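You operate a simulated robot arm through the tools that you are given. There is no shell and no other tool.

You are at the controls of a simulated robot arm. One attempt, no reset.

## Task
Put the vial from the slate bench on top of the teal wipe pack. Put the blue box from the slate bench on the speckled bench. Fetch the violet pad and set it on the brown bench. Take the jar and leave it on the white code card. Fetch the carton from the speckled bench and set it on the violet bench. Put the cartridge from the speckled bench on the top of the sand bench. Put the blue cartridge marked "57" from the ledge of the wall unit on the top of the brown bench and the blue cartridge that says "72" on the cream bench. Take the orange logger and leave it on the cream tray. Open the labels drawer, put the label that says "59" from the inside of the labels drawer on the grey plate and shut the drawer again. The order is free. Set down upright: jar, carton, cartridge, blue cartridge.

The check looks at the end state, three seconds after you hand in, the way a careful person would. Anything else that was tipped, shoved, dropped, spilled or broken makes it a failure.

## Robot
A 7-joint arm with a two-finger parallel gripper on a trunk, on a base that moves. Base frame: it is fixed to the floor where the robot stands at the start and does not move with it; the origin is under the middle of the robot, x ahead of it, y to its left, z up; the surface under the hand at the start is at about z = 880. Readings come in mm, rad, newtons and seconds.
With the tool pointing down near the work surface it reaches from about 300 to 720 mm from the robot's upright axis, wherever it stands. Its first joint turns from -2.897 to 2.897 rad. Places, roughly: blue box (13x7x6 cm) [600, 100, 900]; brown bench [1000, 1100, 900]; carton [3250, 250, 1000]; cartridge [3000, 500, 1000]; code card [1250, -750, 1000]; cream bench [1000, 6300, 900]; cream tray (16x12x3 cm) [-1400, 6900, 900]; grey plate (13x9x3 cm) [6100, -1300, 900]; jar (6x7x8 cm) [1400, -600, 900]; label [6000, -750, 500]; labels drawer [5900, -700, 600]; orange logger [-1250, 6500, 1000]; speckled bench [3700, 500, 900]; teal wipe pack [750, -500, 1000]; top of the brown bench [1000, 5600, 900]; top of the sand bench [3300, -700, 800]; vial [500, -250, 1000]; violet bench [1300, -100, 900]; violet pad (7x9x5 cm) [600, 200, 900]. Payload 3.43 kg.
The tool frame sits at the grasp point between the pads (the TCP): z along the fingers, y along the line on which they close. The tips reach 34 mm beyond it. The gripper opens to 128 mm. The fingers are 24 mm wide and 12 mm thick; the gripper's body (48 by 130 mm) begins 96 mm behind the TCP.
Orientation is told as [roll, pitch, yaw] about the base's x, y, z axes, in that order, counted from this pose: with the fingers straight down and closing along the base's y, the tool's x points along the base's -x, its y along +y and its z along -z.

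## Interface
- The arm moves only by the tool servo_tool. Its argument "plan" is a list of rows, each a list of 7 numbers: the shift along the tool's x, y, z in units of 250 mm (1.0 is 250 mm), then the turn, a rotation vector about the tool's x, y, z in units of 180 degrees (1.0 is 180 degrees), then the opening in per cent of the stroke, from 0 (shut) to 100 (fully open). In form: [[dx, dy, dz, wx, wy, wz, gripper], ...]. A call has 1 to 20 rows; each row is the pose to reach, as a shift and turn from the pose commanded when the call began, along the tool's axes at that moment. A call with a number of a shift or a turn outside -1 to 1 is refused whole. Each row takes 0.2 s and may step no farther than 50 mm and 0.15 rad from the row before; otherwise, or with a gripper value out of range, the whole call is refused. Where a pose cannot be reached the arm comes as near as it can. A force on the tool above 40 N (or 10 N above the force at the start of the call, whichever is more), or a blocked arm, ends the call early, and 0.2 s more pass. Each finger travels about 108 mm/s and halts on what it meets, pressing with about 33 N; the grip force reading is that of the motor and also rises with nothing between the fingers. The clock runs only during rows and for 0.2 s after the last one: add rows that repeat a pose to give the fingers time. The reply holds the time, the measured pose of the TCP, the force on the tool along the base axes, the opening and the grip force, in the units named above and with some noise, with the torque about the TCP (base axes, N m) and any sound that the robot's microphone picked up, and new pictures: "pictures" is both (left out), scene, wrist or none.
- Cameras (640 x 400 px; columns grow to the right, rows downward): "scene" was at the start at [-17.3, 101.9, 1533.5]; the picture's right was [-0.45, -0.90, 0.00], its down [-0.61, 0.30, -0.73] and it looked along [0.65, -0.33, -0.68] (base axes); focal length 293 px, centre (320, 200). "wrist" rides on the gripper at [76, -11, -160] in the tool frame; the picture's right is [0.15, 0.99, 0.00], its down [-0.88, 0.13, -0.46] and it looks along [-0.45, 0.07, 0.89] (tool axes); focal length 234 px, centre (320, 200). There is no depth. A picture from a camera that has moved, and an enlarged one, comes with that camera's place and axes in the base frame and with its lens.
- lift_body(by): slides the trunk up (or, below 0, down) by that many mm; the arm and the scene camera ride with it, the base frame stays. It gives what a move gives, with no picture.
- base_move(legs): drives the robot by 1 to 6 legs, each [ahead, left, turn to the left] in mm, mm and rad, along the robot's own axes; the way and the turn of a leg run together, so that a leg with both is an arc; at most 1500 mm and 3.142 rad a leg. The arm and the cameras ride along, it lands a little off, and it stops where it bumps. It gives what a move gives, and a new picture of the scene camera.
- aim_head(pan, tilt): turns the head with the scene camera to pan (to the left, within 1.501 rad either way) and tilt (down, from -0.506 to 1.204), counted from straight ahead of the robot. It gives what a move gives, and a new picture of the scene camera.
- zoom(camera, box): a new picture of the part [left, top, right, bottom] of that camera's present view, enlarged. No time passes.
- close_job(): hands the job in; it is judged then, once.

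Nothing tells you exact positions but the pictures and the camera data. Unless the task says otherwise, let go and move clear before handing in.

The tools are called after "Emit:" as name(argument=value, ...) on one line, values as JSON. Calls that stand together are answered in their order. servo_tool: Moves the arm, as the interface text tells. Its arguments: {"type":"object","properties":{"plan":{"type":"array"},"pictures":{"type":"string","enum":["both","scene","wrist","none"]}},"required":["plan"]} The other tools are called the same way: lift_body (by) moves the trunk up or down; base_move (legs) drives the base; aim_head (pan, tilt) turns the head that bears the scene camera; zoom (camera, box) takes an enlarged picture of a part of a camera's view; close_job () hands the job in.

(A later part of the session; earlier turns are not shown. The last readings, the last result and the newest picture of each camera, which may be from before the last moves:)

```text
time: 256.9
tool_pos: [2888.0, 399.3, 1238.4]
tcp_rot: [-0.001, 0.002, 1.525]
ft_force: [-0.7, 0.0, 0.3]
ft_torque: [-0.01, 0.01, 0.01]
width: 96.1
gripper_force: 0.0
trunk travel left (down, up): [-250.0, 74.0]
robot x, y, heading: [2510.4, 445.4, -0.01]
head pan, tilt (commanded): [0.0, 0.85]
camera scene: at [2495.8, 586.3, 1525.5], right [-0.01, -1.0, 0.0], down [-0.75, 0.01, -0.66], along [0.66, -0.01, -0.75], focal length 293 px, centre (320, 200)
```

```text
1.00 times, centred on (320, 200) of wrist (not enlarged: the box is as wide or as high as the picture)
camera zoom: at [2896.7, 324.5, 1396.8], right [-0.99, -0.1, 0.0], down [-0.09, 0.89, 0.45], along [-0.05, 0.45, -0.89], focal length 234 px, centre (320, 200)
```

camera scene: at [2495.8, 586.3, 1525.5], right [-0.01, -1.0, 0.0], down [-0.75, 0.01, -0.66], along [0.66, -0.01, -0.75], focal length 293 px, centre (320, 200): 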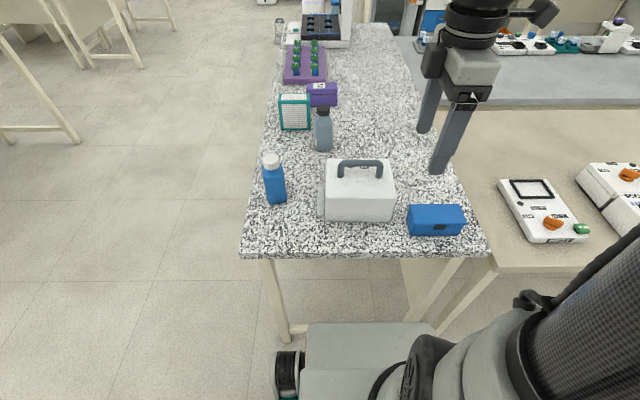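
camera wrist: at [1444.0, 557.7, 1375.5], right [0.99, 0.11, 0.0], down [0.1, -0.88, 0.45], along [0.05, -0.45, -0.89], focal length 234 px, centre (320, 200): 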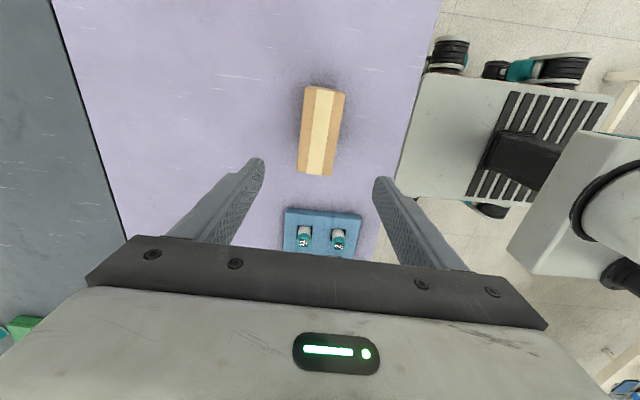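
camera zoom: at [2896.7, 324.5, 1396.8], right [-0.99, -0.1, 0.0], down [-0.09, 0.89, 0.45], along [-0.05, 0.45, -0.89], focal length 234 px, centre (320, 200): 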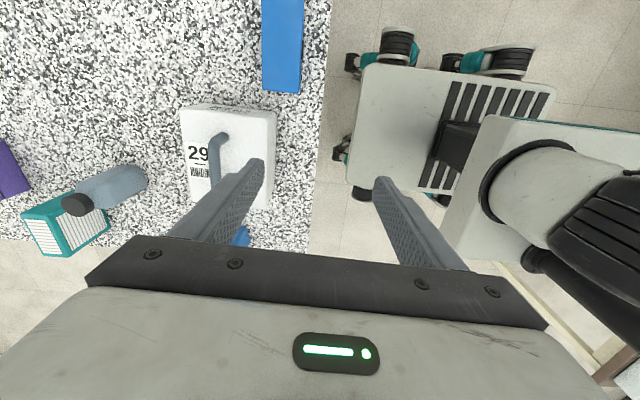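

The white cartridge has a handle bar along y at about (3060,476), z≈1025. I move above it.

Emit:
servo_tool(plan=[[-0.06, -0.12, 0, 0, 0, 0, 70], [-0.13, -0.25, 0, 0, 0, 0, 60], [-0.2, -0.38, 0.05, 0, 0, 0, 60], [-0.27, -0.52, 0.15, 0, 0, 0, 60], [-0.337, -0.65, 0.27, 0, 0, 0, 60], [-0.337, -0.665, 0.39, 0, 0, 0, 60], [-0.337, -0.665, 0.39, 0, 0, 0, 60]], pictures="both")

Emit:
zoom(camera="wrist", box=[220, 80, 420, 220])

```text
time: 258.5
tool_pos: [3060.4, 474.6, 1136.6]
tcp_rot: [0.0, 0.003, 1.526]
ft_force: [0.1, -0.8, 0.2]
ft_torque: [0.03, -0.01, 0.01]
width: 76.8
gripper_force: 0.0
trunk travel left (down, up): [-250.0, 74.0]
robot x, y, heading: [2507.0, 447.7, -0.012]
head pan, tilt (commanded): [0.0, 0.85]
camera scene: at [2495.8, 586.3, 1525.5], right [-0.01, -1.0, 0.0], down [-0.75, 0.01, -0.66], along [0.66, -0.01, -0.75], focal length 293 px, centre (320, 200)
camera wrist: at [3069.1, 399.5, 1295.7], right [-0.99, -0.1, 0.0], down [-0.09, 0.89, 0.45], along [-0.05, 0.45, -0.89], focal length 234 px, centre (320, 200)
```

scene: 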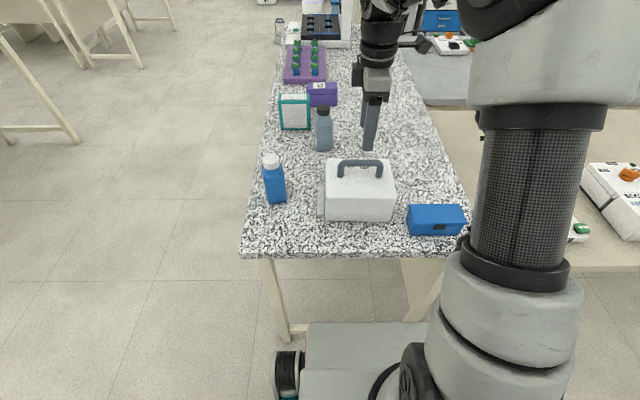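
wrist: 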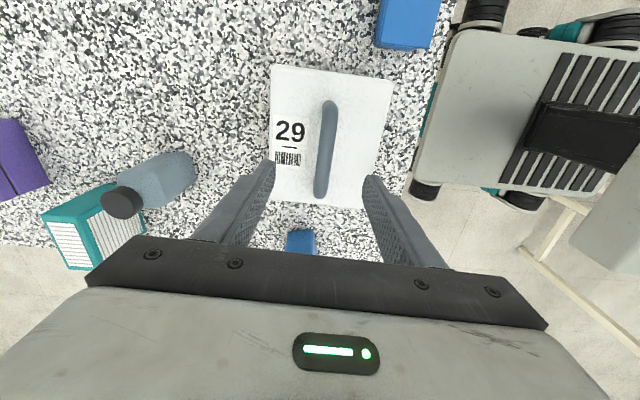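

```text
2.86 times, centred on (320, 150) of wrist
camera zoom: at [3069.1, 399.5, 1295.7], right [-0.99, -0.1, 0.0], down [-0.09, 0.89, 0.45], along [-0.05, 0.45, -0.89], focal length 669 px, centre (320, 343)
```

zoom: 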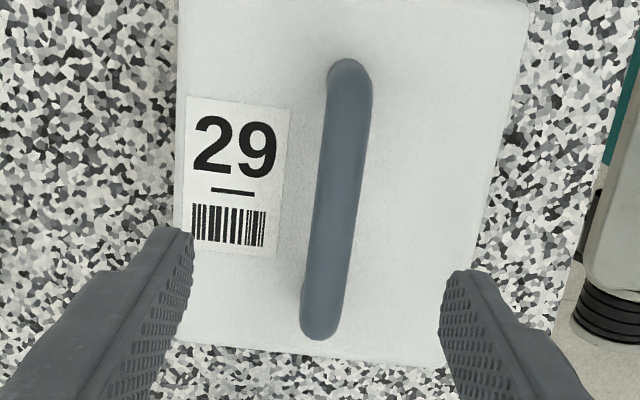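

Handle centre (3055,474) along y. I descend over the bar and grip it.

Emit:
servo_tool(plan=[[0, 0.022, 0.12, 0, 0, -0.012, 60], [0, 0.022, 0.26, 0, 0, -0.012, 60], [0, 0.022, 0.38, 0, 0, -0.012, 60], [0, 0.022, 0.44, 0, 0, -0.012, 60], [0, 0.022, 0.44, 0, 0, -0.012, 60]], pictures="both")

Emit:
zoom(camera="scene", box=[290, 110, 430, 230])

```text
time: 259.7
tool_pos: [3054.2, 476.8, 1030.8]
tcp_rot: [-0.001, 0.001, 1.562]
ft_force: [-0.2, 0.1, -0.3]
ft_torque: [0.02, -0.02, 0.02]
width: 76.7
gripper_force: 0.1
trunk travel left (down, up): [-250.0, 74.0]
robot x, y, heading: [2509.0, 448.7, -0.005]
head pan, tilt (commanded): [0.0, 0.85]
camera scene: at [2495.8, 586.3, 1525.5], right [-0.01, -1.0, 0.0], down [-0.75, 0.01, -0.66], along [0.66, -0.01, -0.75], focal length 293 px, centre (320, 200)
camera wrist: at [3064.6, 401.3, 1189.5], right [-0.99, -0.14, 0.0], down [-0.12, 0.88, 0.45], along [-0.06, 0.45, -0.89], focal length 234 px, centre (320, 200)
```

scene: 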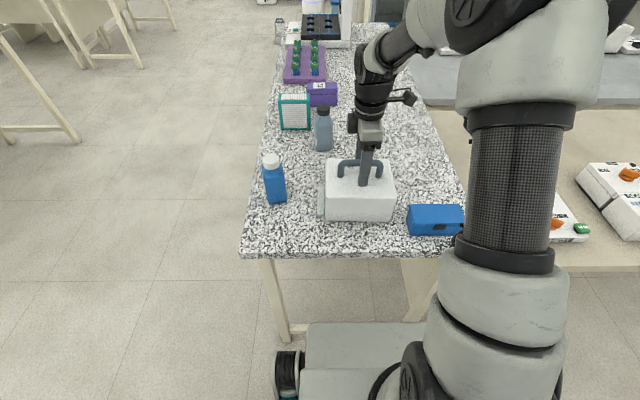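
wrist: 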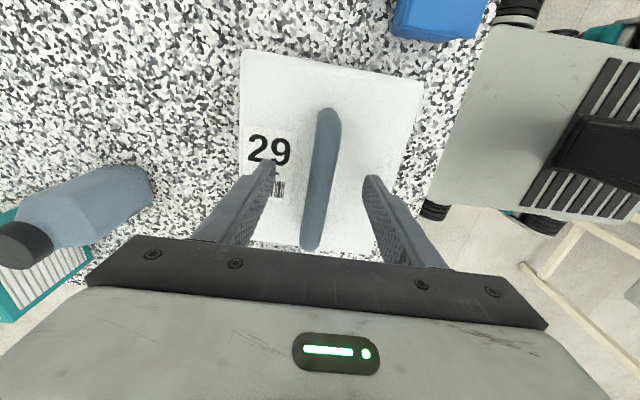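

```text
3.33 times, centred on (360, 170) of scene
camera zoom: at [2495.8, 586.3, 1525.5], right [-0.01, -1.0, 0.0], down [-0.75, 0.01, -0.66], along [0.66, -0.01, -0.75], focal length 976 px, centre (187, 300)
```

zoom: 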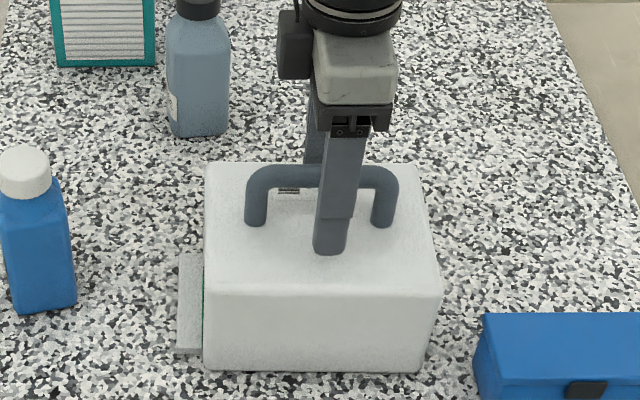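

Emit:
servo_tool(plan=[[0, 0, 0.016, 0, 0, 0, 40], [0, 0, 0.016, 0, 0, 0, 20], [0, 0, 0.016, 0, 0, 0, 0], [0, 0, 0.016, 0, 0, 0, 0]], pictures="none")

Emit:
servo_tool(plan=[[0, 0, -0.05, 0, 0, 0, 0], [0, 0, -0.12, 0, 0, 0, 0], [0, 0, -0.22, 0, 0, 0, 0], [0, 0, -0.36, 0, 0, 0, 0], [0, 0, -0.5, 0, 0, 0, 0], [0, 0, -0.66, 0, 0, 0, 0]], pictures="both")

```text
time: 260.7
tool_pos: [3054.5, 476.3, 1026.0]
tcp_rot: [0.0, 0.002, 1.562]
ft_force: [1.4, 0.8, 0.5]
ft_torque: [0.21, -0.04, -0.46]
width: 17.7
gripper_force: 32.3
trunk travel left (down, up): [-250.0, 74.0]
robot x, y, heading: [2508.1, 449.2, -0.009]
head pan, tilt (commanded): [0.0, 0.85]
```

```text
time: 262.1
tool_pos: [3052.1, 474.9, 1191.7]
tcp_rot: [0.001, 0.004, 1.562]
ft_force: [0.8, 0.1, -9.8]
ft_torque: [-0.04, 0.01, 0.02]
width: 17.5
gripper_force: 33.2
trunk travel left (down, up): [-250.0, 74.0]
robot x, y, heading: [2507.0, 447.2, -0.007]
head pan, tilt (commanded): [0.0, 0.85]
camera scene: at [2496.3, 586.4, 1525.5], right [-0.01, -1.0, 0.0], down [-0.75, 0.01, -0.66], along [0.66, -0.01, -0.75], focal length 293 px, centre (320, 200)
camera wrist: at [3063.2, 400.3, 1351.1], right [-0.99, -0.14, 0.0], down [-0.12, 0.88, 0.45], along [-0.06, 0.45, -0.89], focal length 234 px, centre (320, 200)
```

scene: 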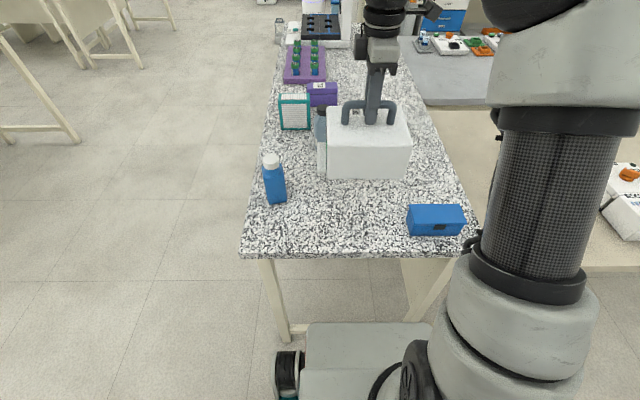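
wrist: 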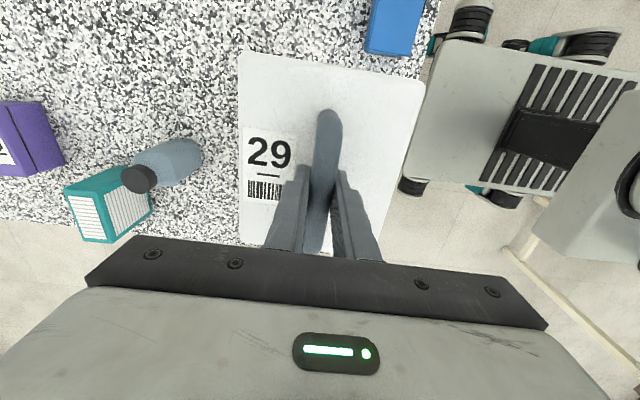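

Cartridge lifted securely (~1 kg). The free strip of the sand bench is its rear half, best reached from its right end, so I retract and drive there.

Emit:
servo_tool(plan=[[0.03, 0.1, -0.06, 0, 0, 0, 0], [0.06, 0.22, -0.12, 0, 0, 0, 0], [0.09, 0.34, -0.18, 0, 0, 0, 0], [0.11, 0.45, -0.24, 0, 0, 0, 0], [0.11, 0.45, -0.24, 0, 0, 0, 0]], pictures="none")

Emit:
base_move(legs=[[-320, 0, 0.008], [0, -1200, 0], [0, -1150, 0]])

Emit:
aim_head(pan=0.0, tilt=0.4)

```text
time: 263.3
tool_pos: [2939.1, 450.8, 1251.4]
tcp_rot: [0.002, 0.002, 1.562]
ft_force: [-0.3, -0.2, -8.8]
ft_torque: [0.01, -0.02, 0.0]
width: 17.7
gripper_force: 33.1
trunk travel left (down, up): [-250.0, 74.0]
robot x, y, heading: [2504.6, 443.6, -0.01]
head pan, tilt (commanded): [0.0, 0.85]
```

```text
time: 287.9
tool_pos: [2594.5, -1916.4, 1251.2]
tcp_rot: [0.002, 0.002, 1.558]
ft_force: [0.8, -0.4, -10.0]
ft_torque: [-0.05, -0.01, 0.01]
width: 17.7
gripper_force: 33.0
trunk travel left (down, up): [-250.0, 74.0]
robot x, y, heading: [2166.2, -1919.1, -0.014]
head pan, tilt (commanded): [0.0, 0.85]
camera scene: at [2151.7, -1779.8, 1525.5], right [-0.01, -1.0, 0.0], down [-0.75, 0.01, -0.66], along [0.66, -0.01, -0.75], focal length 293 px, centre (320, 200)
```

scene: 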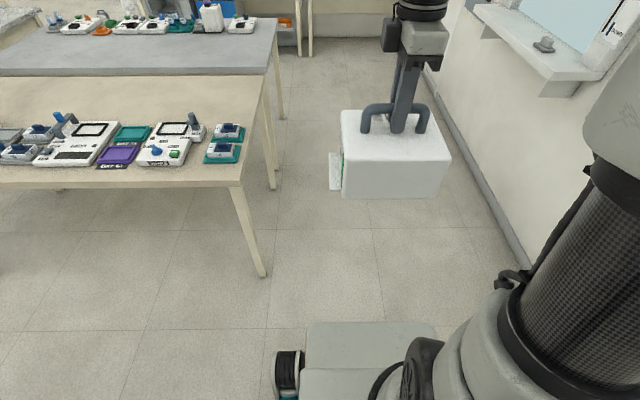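

```text
time: 288.9
tool_pos: [2594.9, -1917.4, 1252.2]
tcp_rot: [0.002, 0.003, 1.559]
ft_force: [0.3, -0.5, -10.4]
ft_torque: [-0.02, -0.01, -0.03]
width: 17.3
gripper_force: 32.9
trunk travel left (down, up): [-250.0, 74.0]
robot x, y, heading: [2162.5, -1918.3, -0.012]
head pan, tilt (commanded): [0.0, 0.4]
camera scene: at [2166.2, -1779.9, 1564.5], right [-0.01, -1.0, 0.0], down [-0.39, 0.01, -0.92], along [0.92, -0.01, -0.39], focal length 293 px, centre (320, 200)
```

scene: 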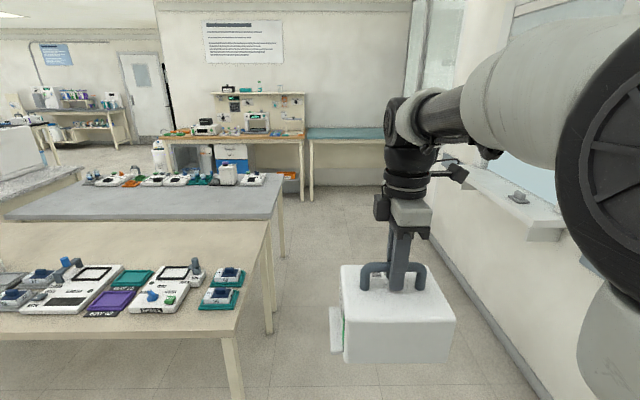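

I see the rear strip of the sand bench is free and the corridor on its right is wide enough. I drive in and turn to face it.

Emit:
base_move(legs=[[0, 0, 0.012], [1220, 0, 0], [0, 0, 1.555]])

Emit:
aim_head(pan=0.0, tilt=0.7)

```text
time: 299.3
tool_pos: [3388.6, -1464.3, 1251.5]
tcp_rot: [0.003, 0.002, -3.136]
ft_force: [0.6, 0.1, -10.1]
ft_torque: [-0.01, -0.07, 0.02]
width: 17.7
gripper_force: 33.0
trunk travel left (down, up): [-250.0, 74.0]
robot x, y, heading: [3398.0, -1897.2, 1.576]
head pan, tilt (commanded): [0.0, 0.4]
camera scene: at [3256.9, -1895.4, 1564.6], right [1.0, 0.01, 0.0], down [0.0, -0.39, -0.92], along [-0.01, 0.92, -0.39], focal length 293 px, centre (320, 200)
```

scene: 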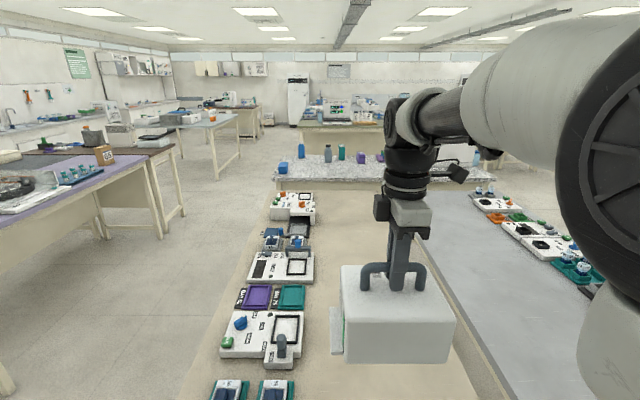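

```text
time: 300.1
tool_pos: [3390.2, -1466.2, 1251.6]
tcp_rot: [0.002, 0.002, -3.136]
ft_force: [0.9, -0.7, -9.0]
ft_torque: [0.01, -0.05, -0.01]
width: 17.8
gripper_force: 32.8
trunk travel left (down, up): [-250.0, 74.0]
robot x, y, heading: [3398.6, -1897.4, 1.576]
head pan, tilt (commanded): [0.0, 0.7]
camera scene: at [3257.0, -1903.1, 1537.8], right [1.0, 0.01, 0.0], down [0.0, -0.64, -0.77], along [0.0, 0.77, -0.64], focal length 293 px, centre (320, 200)
```

scene: 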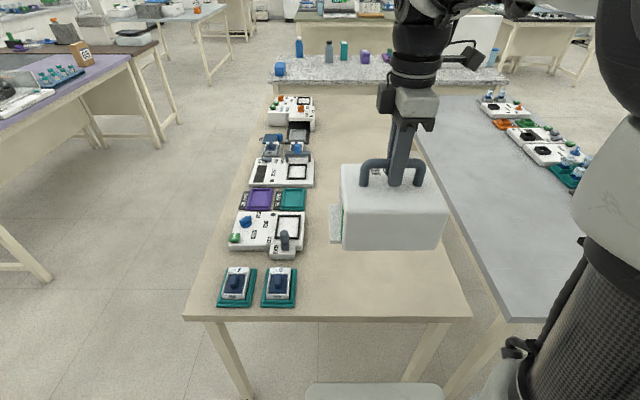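

Triangulating views gives the sand bench top at z≈790, with a free strip x 3220–3630. I extend to (3400,-1300) and lower.

Emit:
servo_tool(plan=[[0.01, -0.15, 0, 0, 0, 0, 0], [0.02, -0.3, 0, 0, 0, 0, 0], [0.03, -0.45, 0, 0, 0, 0, 0], [0.044, -0.6, 0.05, 0, 0, 0, 0], [0.044, -0.66, 0.2, 0, 0, 0, 0], [0.044, -0.66, 0.36, 0, 0, 0, 0], [0.044, -0.66, 0.52, 0, 0, 0, 0], [0.044, -0.66, 0.68, 0, 0, 0, 0], [0.044, -0.66, 0.84, 0, 0, 0, 0], [0.044, -0.66, 0.84, 0, 0, 0, 0]], pictures="both")

Emit:
zoom(camera="scene", box=[270, 120, 470, 270])

```text
time: 302.3
tool_pos: [3401.5, -1302.3, 1044.0]
tcp_rot: [0.003, 0.002, -3.136]
ft_force: [1.0, 0.5, -10.9]
ft_torque: [-0.01, -0.02, -0.03]
width: 17.5
gripper_force: 33.3
trunk travel left (down, up): [-250.0, 74.0]
robot x, y, heading: [3400.1, -1897.6, 1.576]
head pan, tilt (commanded): [0.0, 0.7]
camera scene: at [3257.0, -1902.8, 1537.8], right [1.0, 0.01, 0.0], down [0.0, -0.64, -0.76], along [0.0, 0.76, -0.64], focal length 293 px, centre (320, 200)
camera wrist: at [3476.0, -1289.4, 1202.7], right [0.15, -0.99, 0.0], down [-0.88, -0.13, 0.45], along [-0.45, -0.07, -0.89], focal length 234 px, centre (320, 200)
```

scene: 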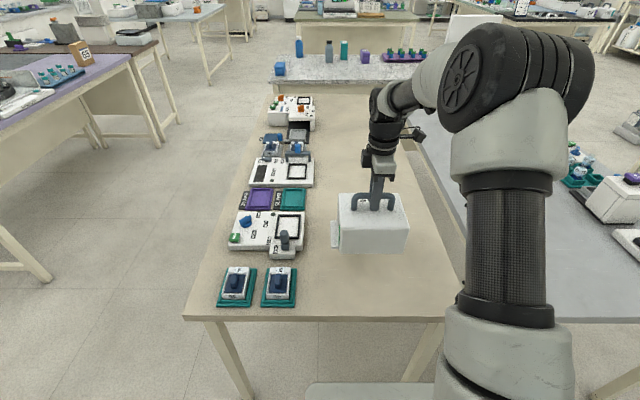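
wrist: 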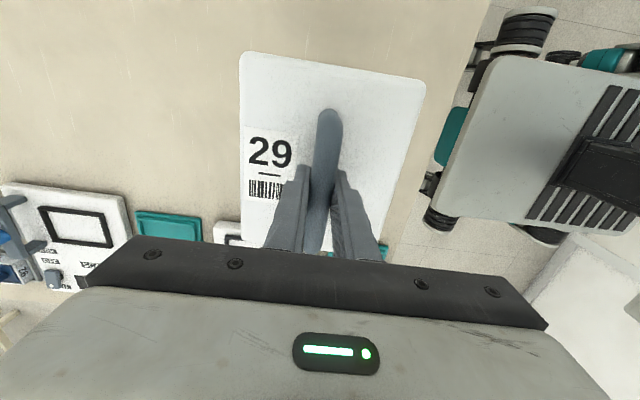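

```text
2.67 times, centred on (370, 195) of scene
camera zoom: at [3257.0, -1902.8, 1537.8], right [1.0, 0.01, 0.0], down [0.0, -0.64, -0.76], along [0.0, 0.76, -0.64], focal length 781 px, centre (187, 213)
```

zoom: 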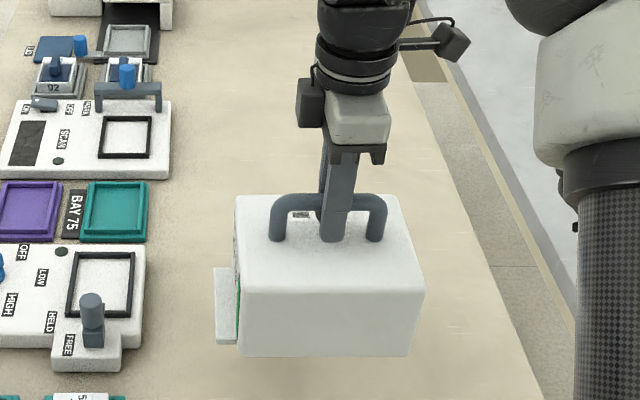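

Emit:
servo_tool(plan=[[0, 0, 0.12, 0, 0, 0, 0], [0, 0, 0.24, 0, 0, 0, 0], [0, 0, 0.32, 0, 0, 0, 0], [0, 0, 0.37, 0, 0, 0, 0], [0, 0, 0.37, 0, 0, 0, 0]], pictures="both")

Emit:
zoom(camera="scene", box=[270, 120, 470, 270])

```text
time: 303.5
tool_pos: [3399.1, -1300.7, 948.8]
tcp_rot: [0.002, 0.0, -3.137]
ft_force: [-0.1, 0.3, -10.0]
ft_torque: [0.01, -0.04, 0.02]
width: 17.6
gripper_force: 32.9
trunk travel left (down, up): [-250.0, 74.0]
robot x, y, heading: [3396.3, -1896.0, 1.578]
head pan, tilt (commanded): [0.0, 0.7]
camera scene: at [3257.0, -1902.8, 1537.7], right [1.0, 0.01, 0.0], down [0.0, -0.64, -0.76], along [0.0, 0.76, -0.64], focal length 293 px, centre (320, 200)
camera wrist: at [3474.7, -1288.5, 1107.4], right [0.15, -0.99, 0.0], down [-0.88, -0.13, 0.45], along [-0.45, -0.07, -0.89], focal length 234 px, centre (320, 200)
```

scene: 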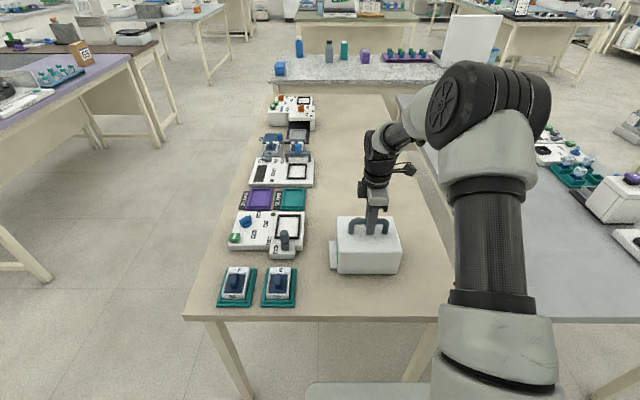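
wrist: 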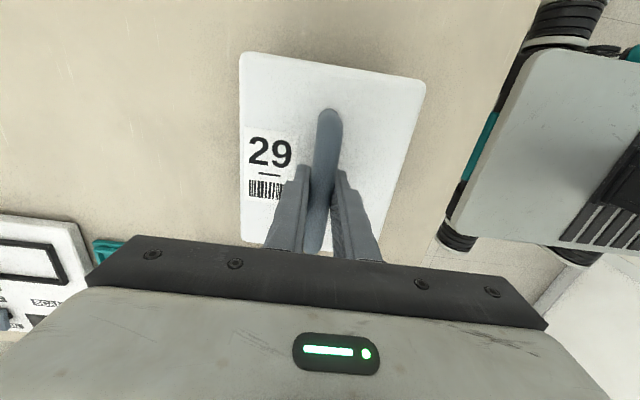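

```text
2.67 times, centred on (370, 195) of scene
camera zoom: at [3257.0, -1902.8, 1537.7], right [1.0, 0.01, 0.0], down [0.0, -0.64, -0.76], along [0.0, 0.76, -0.64], focal length 781 px, centre (187, 213)
```

zoom: 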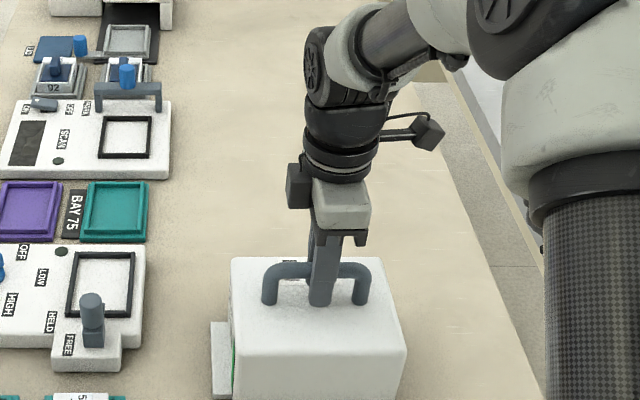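

Emit:
servo_tool(plan=[[0, 0, 0.012, 0, 0, 0, 0], [0, 0, 0.024, 0, 0, 0, 0], [0, 0, 0.032, 0, 0, 0, 0], [0, 0, 0.04, 0, 0, 0, 0]], pictures="none")

Emit:
servo_tool(plan=[[0, 0, 0.008, 0, 0, 0, 0], [0, 0, 0.014, 0, 0, 0, 0], [0, 0, 0.02, 0, 0, 0, 0]], pictures="none")

```text
time: 304.5
tool_pos: [3399.9, -1300.9, 941.4]
tcp_rot: [-0.006, 0.001, -3.136]
ft_force: [-0.5, 0.4, 25.3]
ft_torque: [-0.04, 0.01, 0.11]
width: 17.3
gripper_force: 32.9
trunk travel left (down, up): [-250.0, 74.0]
robot x, y, heading: [3399.2, -1900.9, 1.578]
head pan, tilt (commanded): [0.0, 0.7]
```

```text
time: 305.2
tool_pos: [3399.9, -1298.9, 939.4]
tcp_rot: [-0.007, 0.002, -3.137]
ft_force: [0.7, -3.7, 15.9]
ft_torque: [-1.01, 0.21, 0.15]
width: 18.1
gripper_force: 33.3
trunk travel left (down, up): [-250.0, 74.0]
robot x, y, heading: [3399.3, -1896.8, 1.577]
head pan, tilt (commanded): [0.0, 0.7]
stopped in row 3: the force on the tool passed its limit at 42 N (the readings are from after the stop); the commanded pose is now the measured one
```

Contact reached. I release the handle and rise.

Emit:
servo_tool(plan=[[0, 0, -0.004, 0, 0, 0, 0], [0, 0, -0.004, 0, 0, 0, 25], [0, 0, -0.004, 0, 0, 0, 45], [0, 0, -0.004, 0, 0, 0, 45]], pictures="none")

Emit:
servo_tool(plan=[[0, 0, -0.1, 0, 0, 0, 45], [0, 0, -0.25, 0, 0, 0, 45], [0, 0, -0.45, 0, 0, 0, 45], [0, 0, -0.65, 0, 0, 0, 45], [0, 0, -0.85, 0, 0, 0, 45], [0, 0, -1.0, 0, 0, 0, 45]], pictures="both")

```text
time: 306.2
tool_pos: [3398.9, -1298.8, 940.0]
tcp_rot: [-0.007, 0.001, -3.137]
ft_force: [-1.3, 5.5, 14.9]
ft_torque: [-0.28, 0.05, -0.04]
width: 54.6
gripper_force: 0.0
trunk travel left (down, up): [-250.0, 74.0]
robot x, y, heading: [3395.0, -1896.5, 1.572]
head pan, tilt (commanded): [0.0, 0.7]
```

```text
time: 307.6
tool_pos: [3398.9, -1298.2, 1190.5]
tcp_rot: [-0.004, 0.002, -3.136]
ft_force: [0.5, 0.1, 0.8]
ft_torque: [0.0, -0.04, 0.01]
width: 57.7
gripper_force: 0.1
trunk travel left (down, up): [-250.0, 74.0]
robot x, y, heading: [3400.9, -1894.1, 1.574]
head pan, tilt (commanded): [0.0, 0.7]
camera scene: at [3257.0, -1903.7, 1537.7], right [1.0, 0.01, 0.0], down [0.0, -0.64, -0.77], along [0.0, 0.77, -0.64], focal length 293 px, centre (320, 200)
camera wrist: at [3475.7, -1287.3, 1349.8], right [0.15, -0.99, 0.0], down [-0.88, -0.14, 0.45], along [-0.45, -0.07, -0.89], focal length 234 px, centre (320, 200)
```

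scene: 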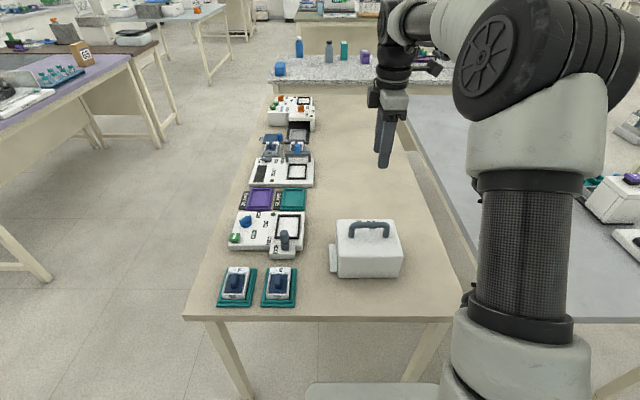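
wrist: 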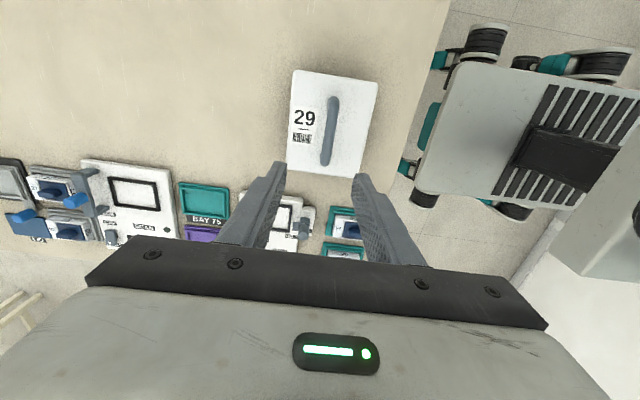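

The cartridge stands upright on the sand bench. Next the label drawer: I retract, turn toward +x and look along the corridor.

Emit:
servo_tool(plan=[[0, 0.15, -0.03, 0, 0, 0, 45], [0, 0.3, -0.06, 0, 0, 0, 45], [0, 0.45, -0.1, 0, 0, 0, 45], [0, 0.6, -0.15, 0, 0, 0, 45], [0, 0.75, -0.2, 0, 0, 0, 45], [0, 0.85, -0.2, 0, 0, 0, 45]], pictures="none")

Emit:
base_move(legs=[[0, 0, -1.555]])

Emit:
aim_head(pan=0.0, tilt=0.3)

```text
time: 309.0
tool_pos: [3399.7, -1514.6, 1237.5]
tcp_rot: [-0.004, 0.0, -3.137]
ft_force: [0.9, 0.8, 0.8]
ft_torque: [0.01, -0.03, 0.0]
width: 57.6
gripper_force: 0.0
trunk travel left (down, up): [-250.0, 74.0]
robot x, y, heading: [3399.4, -1898.0, 1.577]
head pan, tilt (commanded): [0.0, 0.7]
```

```text
time: 313.3
tool_pos: [3781.2, -1890.2, 1236.9]
tcp_rot: [-0.003, 0.002, 1.6]
ft_force: [0.8, 0.1, 0.4]
ft_torque: [-0.02, 0.03, 0.02]
width: 57.7
gripper_force: 0.2
trunk travel left (down, up): [-250.0, 74.0]
robot x, y, heading: [3398.8, -1896.9, 0.032]
head pan, tilt (commanded): [0.0, 0.7]
camera scene: at [3387.9, -1758.0, 1537.8], right [0.03, -1.0, 0.0], down [-0.64, -0.02, -0.76], along [0.76, 0.02, -0.64], focal length 293 px, centre (320, 200)
```

scene: 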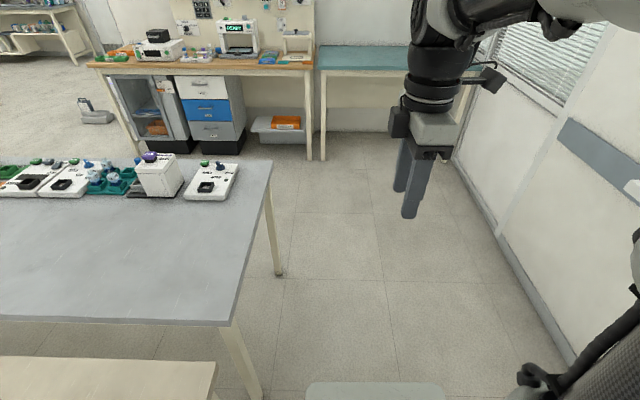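

```text
time: 314.2
tool_pos: [3780.8, -1889.7, 1238.8]
tcp_rot: [-0.003, 0.002, 1.599]
ft_force: [-0.5, 0.6, -0.9]
ft_torque: [0.01, 0.0, -0.01]
width: 57.8
gripper_force: 0.1
trunk travel left (down, up): [-250.0, 74.0]
robot x, y, heading: [3398.8, -1890.9, 0.028]
head pan, tilt (commanded): [0.0, 0.3]
camera scene: at [3396.3, -1757.8, 1573.8], right [0.03, -1.0, 0.0], down [-0.3, -0.01, -0.96], along [0.95, 0.03, -0.3], focal length 293 px, centre (320, 200)
```

scene: 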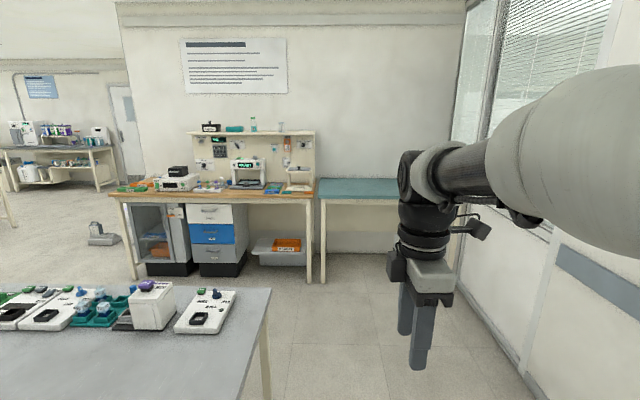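

Emit:
zoom(camera="scene", box=[110, 180, 320, 290])

Emit:
zoom(camera="scene", box=[100, 110, 420, 210])

Emit:
zoom(camera="scene", box=[220, 150, 330, 210])

```text
3.05 times, centred on (215, 235) of scene
camera zoom: at [3396.3, -1757.8, 1573.8], right [0.03, -1.0, 0.0], down [-0.3, -0.01, -0.96], along [0.95, 0.03, -0.3], focal length 893 px, centre (640, 93)
```

zoom: 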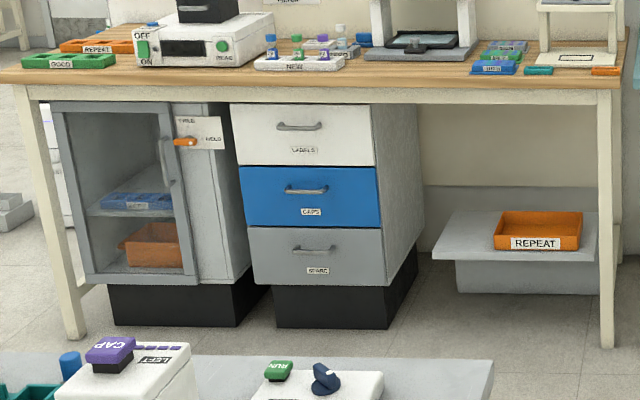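

```text
2.00 times, centred on (260, 160) of scene
camera zoom: at [3396.3, -1757.8, 1573.8], right [0.03, -1.0, 0.0], down [-0.3, -0.01, -0.96], along [0.95, 0.03, -0.3], focal length 586 px, centre (440, 280)
```

zoom: 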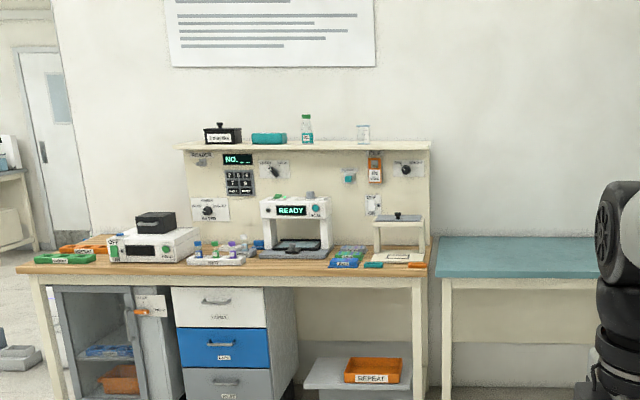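

```text
5.82 times, centred on (275, 180) of scene
camera zoom: at [3396.3, -1757.8, 1573.8], right [0.03, -1.0, 0.0], down [-0.3, -0.01, -0.96], along [0.95, 0.03, -0.3], focal length 1704 px, centre (582, 316)
```

zoom: 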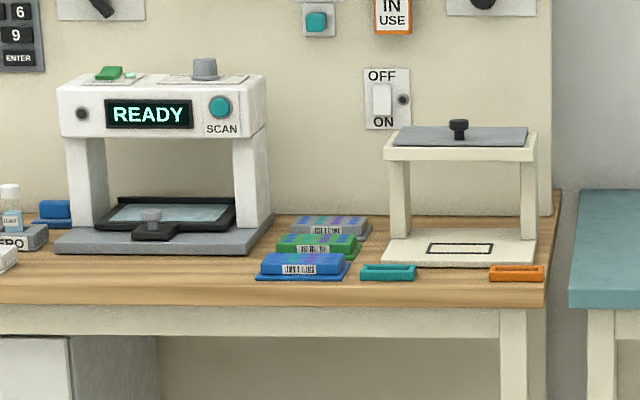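

The top white drawer is labelled LABELS; a grey well-plate lies on the wooden bench at about y≈-1234. I drive down the corridor and look closer.

Emit:
base_move(legs=[[0, 0, -0.03], [800, 0, 0], [800, 0, 0]])

Emit:
aim_head(pan=0.5, tilt=0.5)

```text
time: 322.7
tool_pos: [5377.1, -1902.7, 1237.3]
tcp_rot: [-0.004, 0.002, 1.566]
ft_force: [-0.3, -0.5, 0.5]
ft_torque: [-0.01, -0.03, -0.01]
width: 57.8
gripper_force: 0.1
trunk travel left (down, up): [-250.0, 74.0]
robot x, y, heading: [4995.1, -1896.2, -0.005]
head pan, tilt (commanded): [0.0, 0.3]
camera scene: at [4997.8, -1757.9, 1573.9], right [0.0, -1.0, 0.0], down [-0.3, 0.0, -0.96], along [0.96, 0.0, -0.3], focal length 293 px, centre (320, 200)
```

scene: 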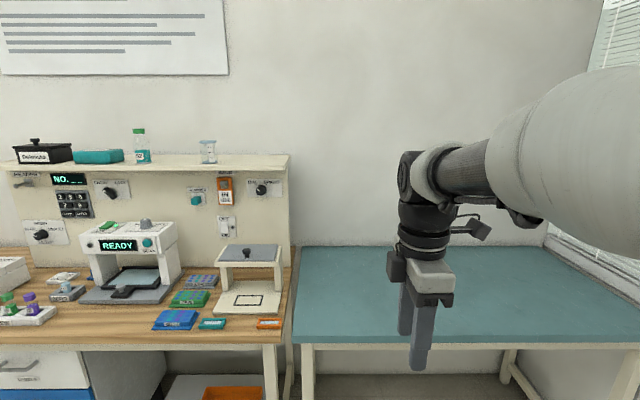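

```text
time: 323.6
tool_pos: [5377.4, -1903.5, 1234.7]
tcp_rot: [-0.006, 0.002, 1.568]
ft_force: [0.1, 0.1, -0.3]
ft_torque: [-0.02, 0.02, -0.04]
width: 57.6
gripper_force: 0.1
trunk travel left (down, up): [-250.0, 74.0]
robot x, y, heading: [4994.3, -1896.6, -0.005]
head pan, tilt (commanded): [0.499, 0.499]
camera scene: at [4984.4, -1714.3, 1555.5], right [0.47, -0.88, 0.0], down [-0.42, -0.23, -0.88], along [0.77, 0.42, -0.48], focal length 293 px, centre (320, 200)
```

scene: 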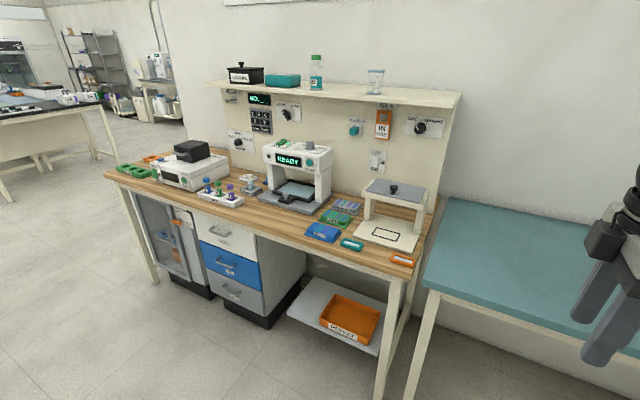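

Emit:
zoom(camera="scene", box=[260, 140, 460, 280])

Emit:
zoom(camera="scene", box=[150, 190, 330, 330])

```text
2.86 times, centred on (360, 210) of scene
camera zoom: at [4984.4, -1714.3, 1555.5], right [0.47, -0.88, 0.0], down [-0.42, -0.23, -0.88], along [0.77, 0.42, -0.48], focal length 837 px, centre (206, 171)
```

zoom: 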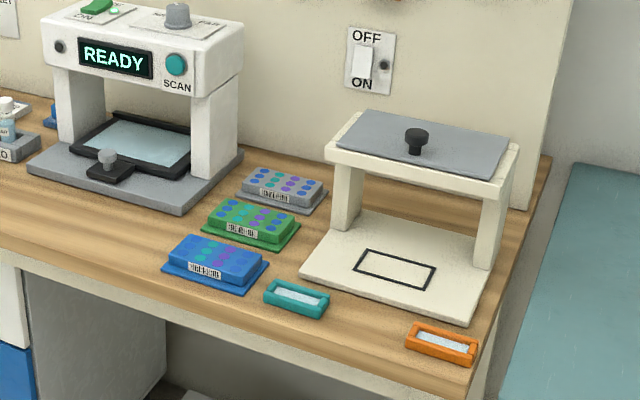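

```text
2.86 times, centred on (240, 260) of scene
camera zoom: at [4984.4, -1714.3, 1555.5], right [0.47, -0.88, 0.0], down [-0.42, -0.23, -0.88], along [0.77, 0.42, -0.48], focal length 837 px, centre (549, 29)
```

zoom: 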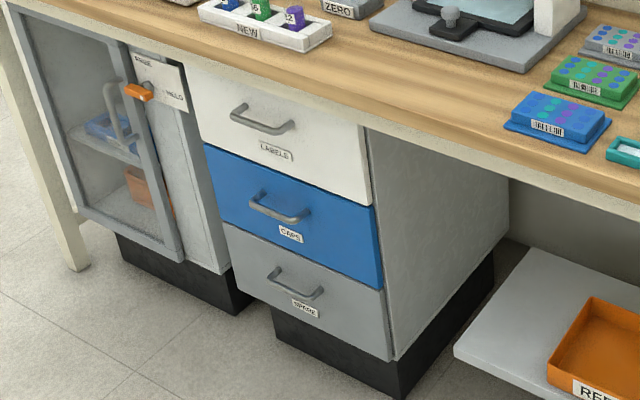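

The grey plate is the grey well-plate near (6027,-1283). The LABELS drawer front is around x≈5750, y −976…−597, z 672–820. I move in front of it.

Emit:
base_move(legs=[[0, 1080, 0.005]])

Emit:
aim_head(pan=0.0, tilt=0.6)

Emit:
zoom(camera="scene", box=[220, 230, 480, 390])

```text
time: 334.3
tool_pos: [5365.5, -812.7, 1237.2]
tcp_rot: [-0.005, 0.003, 1.596]
ft_force: [-1.0, -0.8, -0.2]
ft_torque: [0.0, 0.01, -0.01]
width: 57.7
gripper_force: 0.0
trunk travel left (down, up): [-250.0, 74.0]
robot x, y, heading: [4982.6, -818.3, 0.027]
head pan, tilt (commanded): [0.499, 0.499]
camera scene: at [4966.6, -636.8, 1555.5], right [0.5, -0.86, 0.0], down [-0.41, -0.24, -0.88], along [0.76, 0.44, -0.48], focal length 293 px, centre (320, 200)
```

scene: 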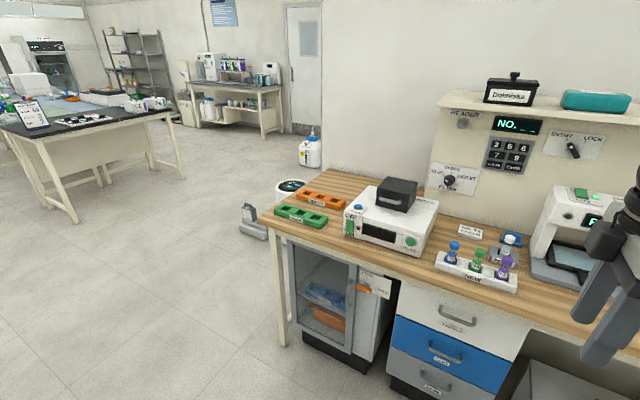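

```text
time: 335.2
tool_pos: [5365.3, -812.7, 1236.3]
tcp_rot: [-0.003, 0.003, 1.598]
ft_force: [-0.8, -0.3, 0.2]
ft_torque: [0.0, 0.0, -0.01]
width: 57.4
gripper_force: 0.0
trunk travel left (down, up): [-250.0, 74.0]
robot x, y, heading: [4984.0, -818.9, 0.025]
head pan, tilt (commanded): [0.0, 0.6]
camera scene: at [4976.2, -680.1, 1546.4], right [0.03, -1.0, 0.0], down [-0.56, -0.02, -0.83], along [0.82, 0.02, -0.56], focal length 293 px, centre (320, 200)
```

scene: 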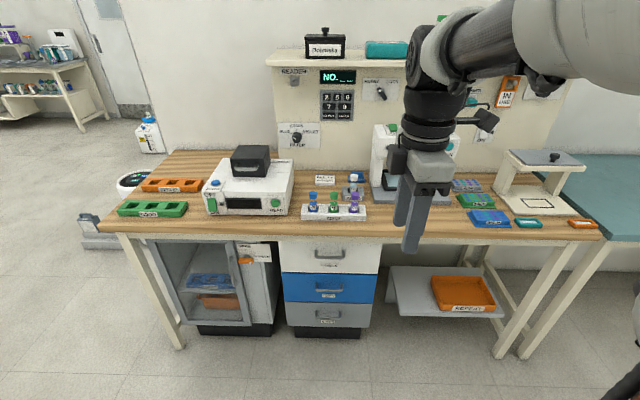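

```text
2.46 times, centred on (350, 310) of scene
camera zoom: at [4976.2, -680.1, 1546.4], right [0.03, -1.0, 0.0], down [-0.56, -0.02, -0.83], along [0.82, 0.02, -0.56], focal length 721 px, centre (246, -71)
```

zoom: 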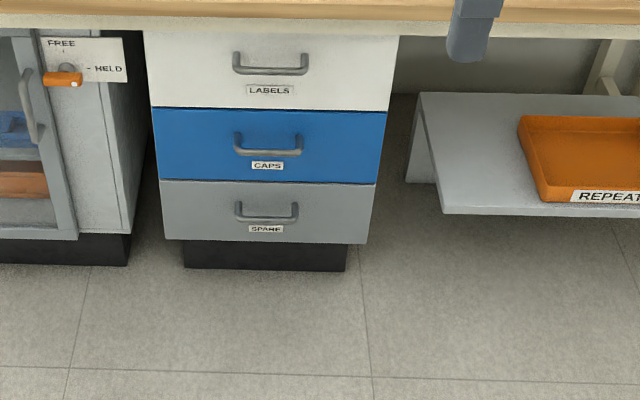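

Triangulating: drawer front at x≈5830, centre y≈-700, handle bar near (5795,-700,718), recessed under the bench edge (x≈5765). I align the base squarely with it and lower the trunk.

Emit:
base_move(legs=[[0, 0, -0.026], [45, 118, 0]])

Emit:
lift_body(by=-250)

Emit:
aim_head(pan=0.0, tilt=0.5)

Emit:
zoom(camera="scene", box=[240, 160, 460, 300])

```text
time: 337.4
tool_pos: [5411.2, -705.8, 1237.0]
tcp_rot: [-0.004, 0.002, 1.571]
ft_force: [0.5, 0.2, 0.2]
ft_torque: [-0.04, 0.0, 0.01]
width: 57.6
gripper_force: 0.0
trunk travel left (down, up): [-250.0, 74.0]
robot x, y, heading: [5025.5, -701.9, -0.001]
head pan, tilt (commanded): [0.0, 0.6]
camera scene: at [5025.0, -562.3, 1546.4], right [0.0, -1.0, 0.0], down [-0.56, 0.0, -0.83], along [0.83, 0.0, -0.56], focal length 293 px, centre (320, 200)
```

scene: 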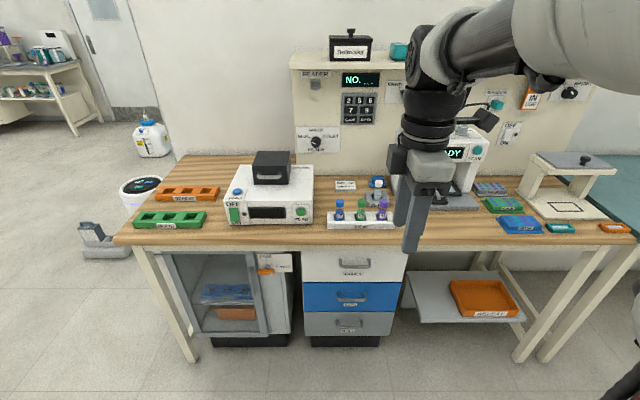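

```text
time: 339.9
tool_pos: [5409.9, -705.9, 987.7]
tcp_rot: [-0.003, 0.002, 1.571]
ft_force: [1.0, 0.4, 0.1]
ft_torque: [-0.01, 0.02, -0.04]
width: 57.8
gripper_force: 0.1
trunk travel left (down, up): [0.0, 324.0]
robot x, y, heading: [5026.2, -699.1, 0.0]
head pan, tilt (commanded): [0.0, 0.6]
```

```text
time: 340.6
tool_pos: [5408.7, -706.7, 987.2]
tcp_rot: [-0.004, 0.002, 1.567]
ft_force: [0.2, 0.4, -0.6]
ft_torque: [0.0, 0.01, -0.01]
width: 57.4
gripper_force: 0.1
trunk travel left (down, up): [0.0, 324.0]
robot x, y, heading: [5025.2, -703.5, -0.001]
head pan, tilt (commanded): [0.0, 0.499]
camera scene: at [5027.5, -562.4, 1305.4], right [0.0, -1.0, 0.0], down [-0.48, 0.0, -0.88], along [0.88, 0.0, -0.48], focal length 293 px, centre (320, 200)
```

scene: 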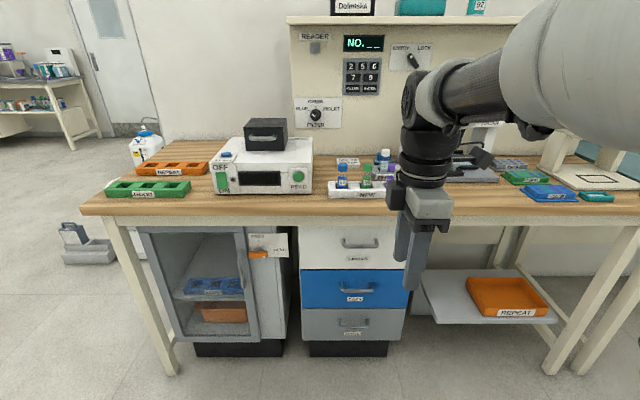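

```text
2.86 times, centred on (350, 230) of scene
camera zoom: at [5027.5, -562.4, 1305.4], right [0.0, -1.0, 0.0], down [-0.48, 0.0, -0.88], along [0.88, 0.0, -0.48], focal length 837 px, centre (234, 114)
```

zoom: 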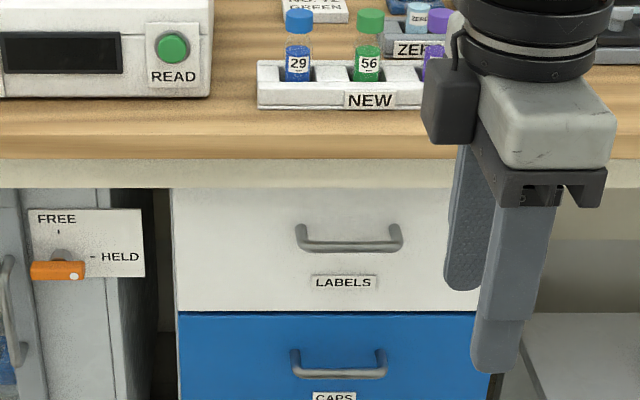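

The bar is at about (5796,-695,714). I back 100 mm, then pose the tool extended and pitched ~55° forward with fingers closing in the vertical plane.

Emit:
base_move(legs=[[-100, 0, 0]])

Emit:
servo_tool(plan=[[-0.01, -0.16, 0.04, 0, 0, 0, 47], [-0.02, -0.34, 0.08, 0, 0, 0, 47], [-0.03, -0.52, 0.12, 0, 0, 0, 47], [-0.04, -0.7, 0.18, 0, 0, 0, 47], [-0.04, -0.88, 0.24, 0, 0, 0, 47], [-0.04, -1.0, 0.3, 0, 0, 0, 47], [-0.04, -1.0, 0.3, 0, 0, 0, 47]], pictures="none")

```text
time: 341.8
tool_pos: [5309.3, -705.5, 986.8]
tcp_rot: [-0.005, 0.003, 1.571]
ft_force: [1.1, 0.8, 0.0]
ft_torque: [0.03, 0.0, -0.01]
width: 57.6
gripper_force: 0.1
trunk travel left (down, up): [0.0, 324.0]
robot x, y, heading: [4925.6, -701.0, -0.004]
head pan, tilt (commanded): [0.0, 0.499]
camera scene: at [4926.5, -562.3, 1305.5], right [0.0, -1.0, 0.0], down [-0.48, 0.0, -0.88], along [0.88, 0.0, -0.48], focal length 293 px, centre (320, 200)
```

scene: 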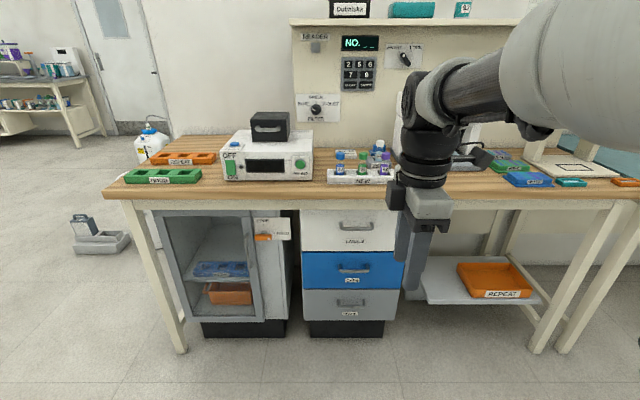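

```text
time: 343.4
tool_pos: [5556.8, -691.7, 910.1]
tcp_rot: [-0.003, 0.002, 1.569]
ft_force: [-0.2, 0.0, 0.5]
ft_torque: [-0.01, -0.01, 0.01]
width: 60.2
gripper_force: 0.1
trunk travel left (down, up): [0.0, 324.0]
robot x, y, heading: [4928.2, -698.5, -0.003]
head pan, tilt (commanded): [0.0, 0.499]
```

Emit:
servo_tool(plan=[[0, -0.1, 0.09, 0.0417, 0, 0, 47], [0, -0.2, 0.18, 0.0833, 0, 0, 47], [0, -0.3, 0.27, 0.125, 0, 0, 47], [0, -0.396, 0.36, 0.1667, 0, 0, 47], [0, -0.42, 0.45, 0.2, 0, 0, 47], [0, -0.44, 0.54, 0.235, 0, 0, 47], [0, -0.46, 0.63, 0.27, 0, 0, 47], [0, -0.477, 0.728, 0.3056, 0, 0, 47], [0, -0.477, 0.728, 0.3056, 0, 0, 47], [0, -0.477, 0.728, 0.3056, 0, 0, 47]], pictures="both")

```text
time: 345.6
tool_pos: [5680.0, -697.0, 730.3]
tcp_rot: [-0.965, 0.003, 1.569]
ft_force: [0.8, -0.9, -0.6]
ft_torque: [-0.01, 0.0, 0.01]
width: 60.0
gripper_force: 0.0
trunk travel left (down, up): [0.0, 324.0]
robot x, y, heading: [4930.3, -699.0, 0.003]
head pan, tilt (commanded): [0.0, 0.499]
camera scene: at [4926.4, -562.3, 1305.5], right [0.0, -1.0, 0.0], down [-0.48, 0.0, -0.88], along [0.88, 0.0, -0.48], focal length 293 px, centre (320, 200)
camera wrist: at [5554.9, -772.3, 830.6], right [-0.56, -0.15, -0.81], down [-0.45, 0.88, 0.15], along [0.69, 0.45, -0.56], focal length 234 px, centre (320, 200)
```

scene: 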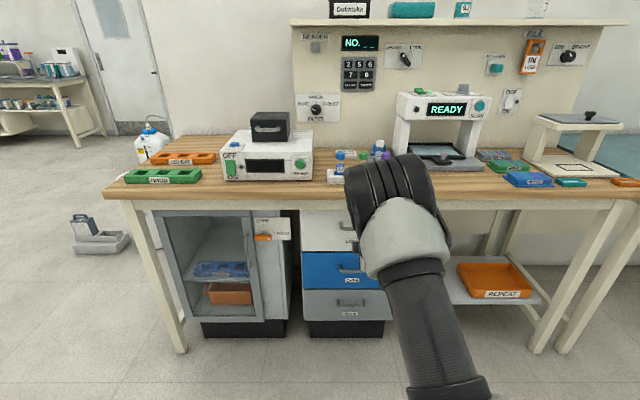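
wrist: 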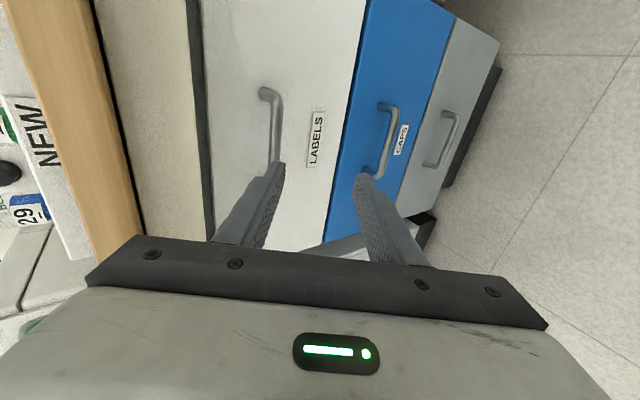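

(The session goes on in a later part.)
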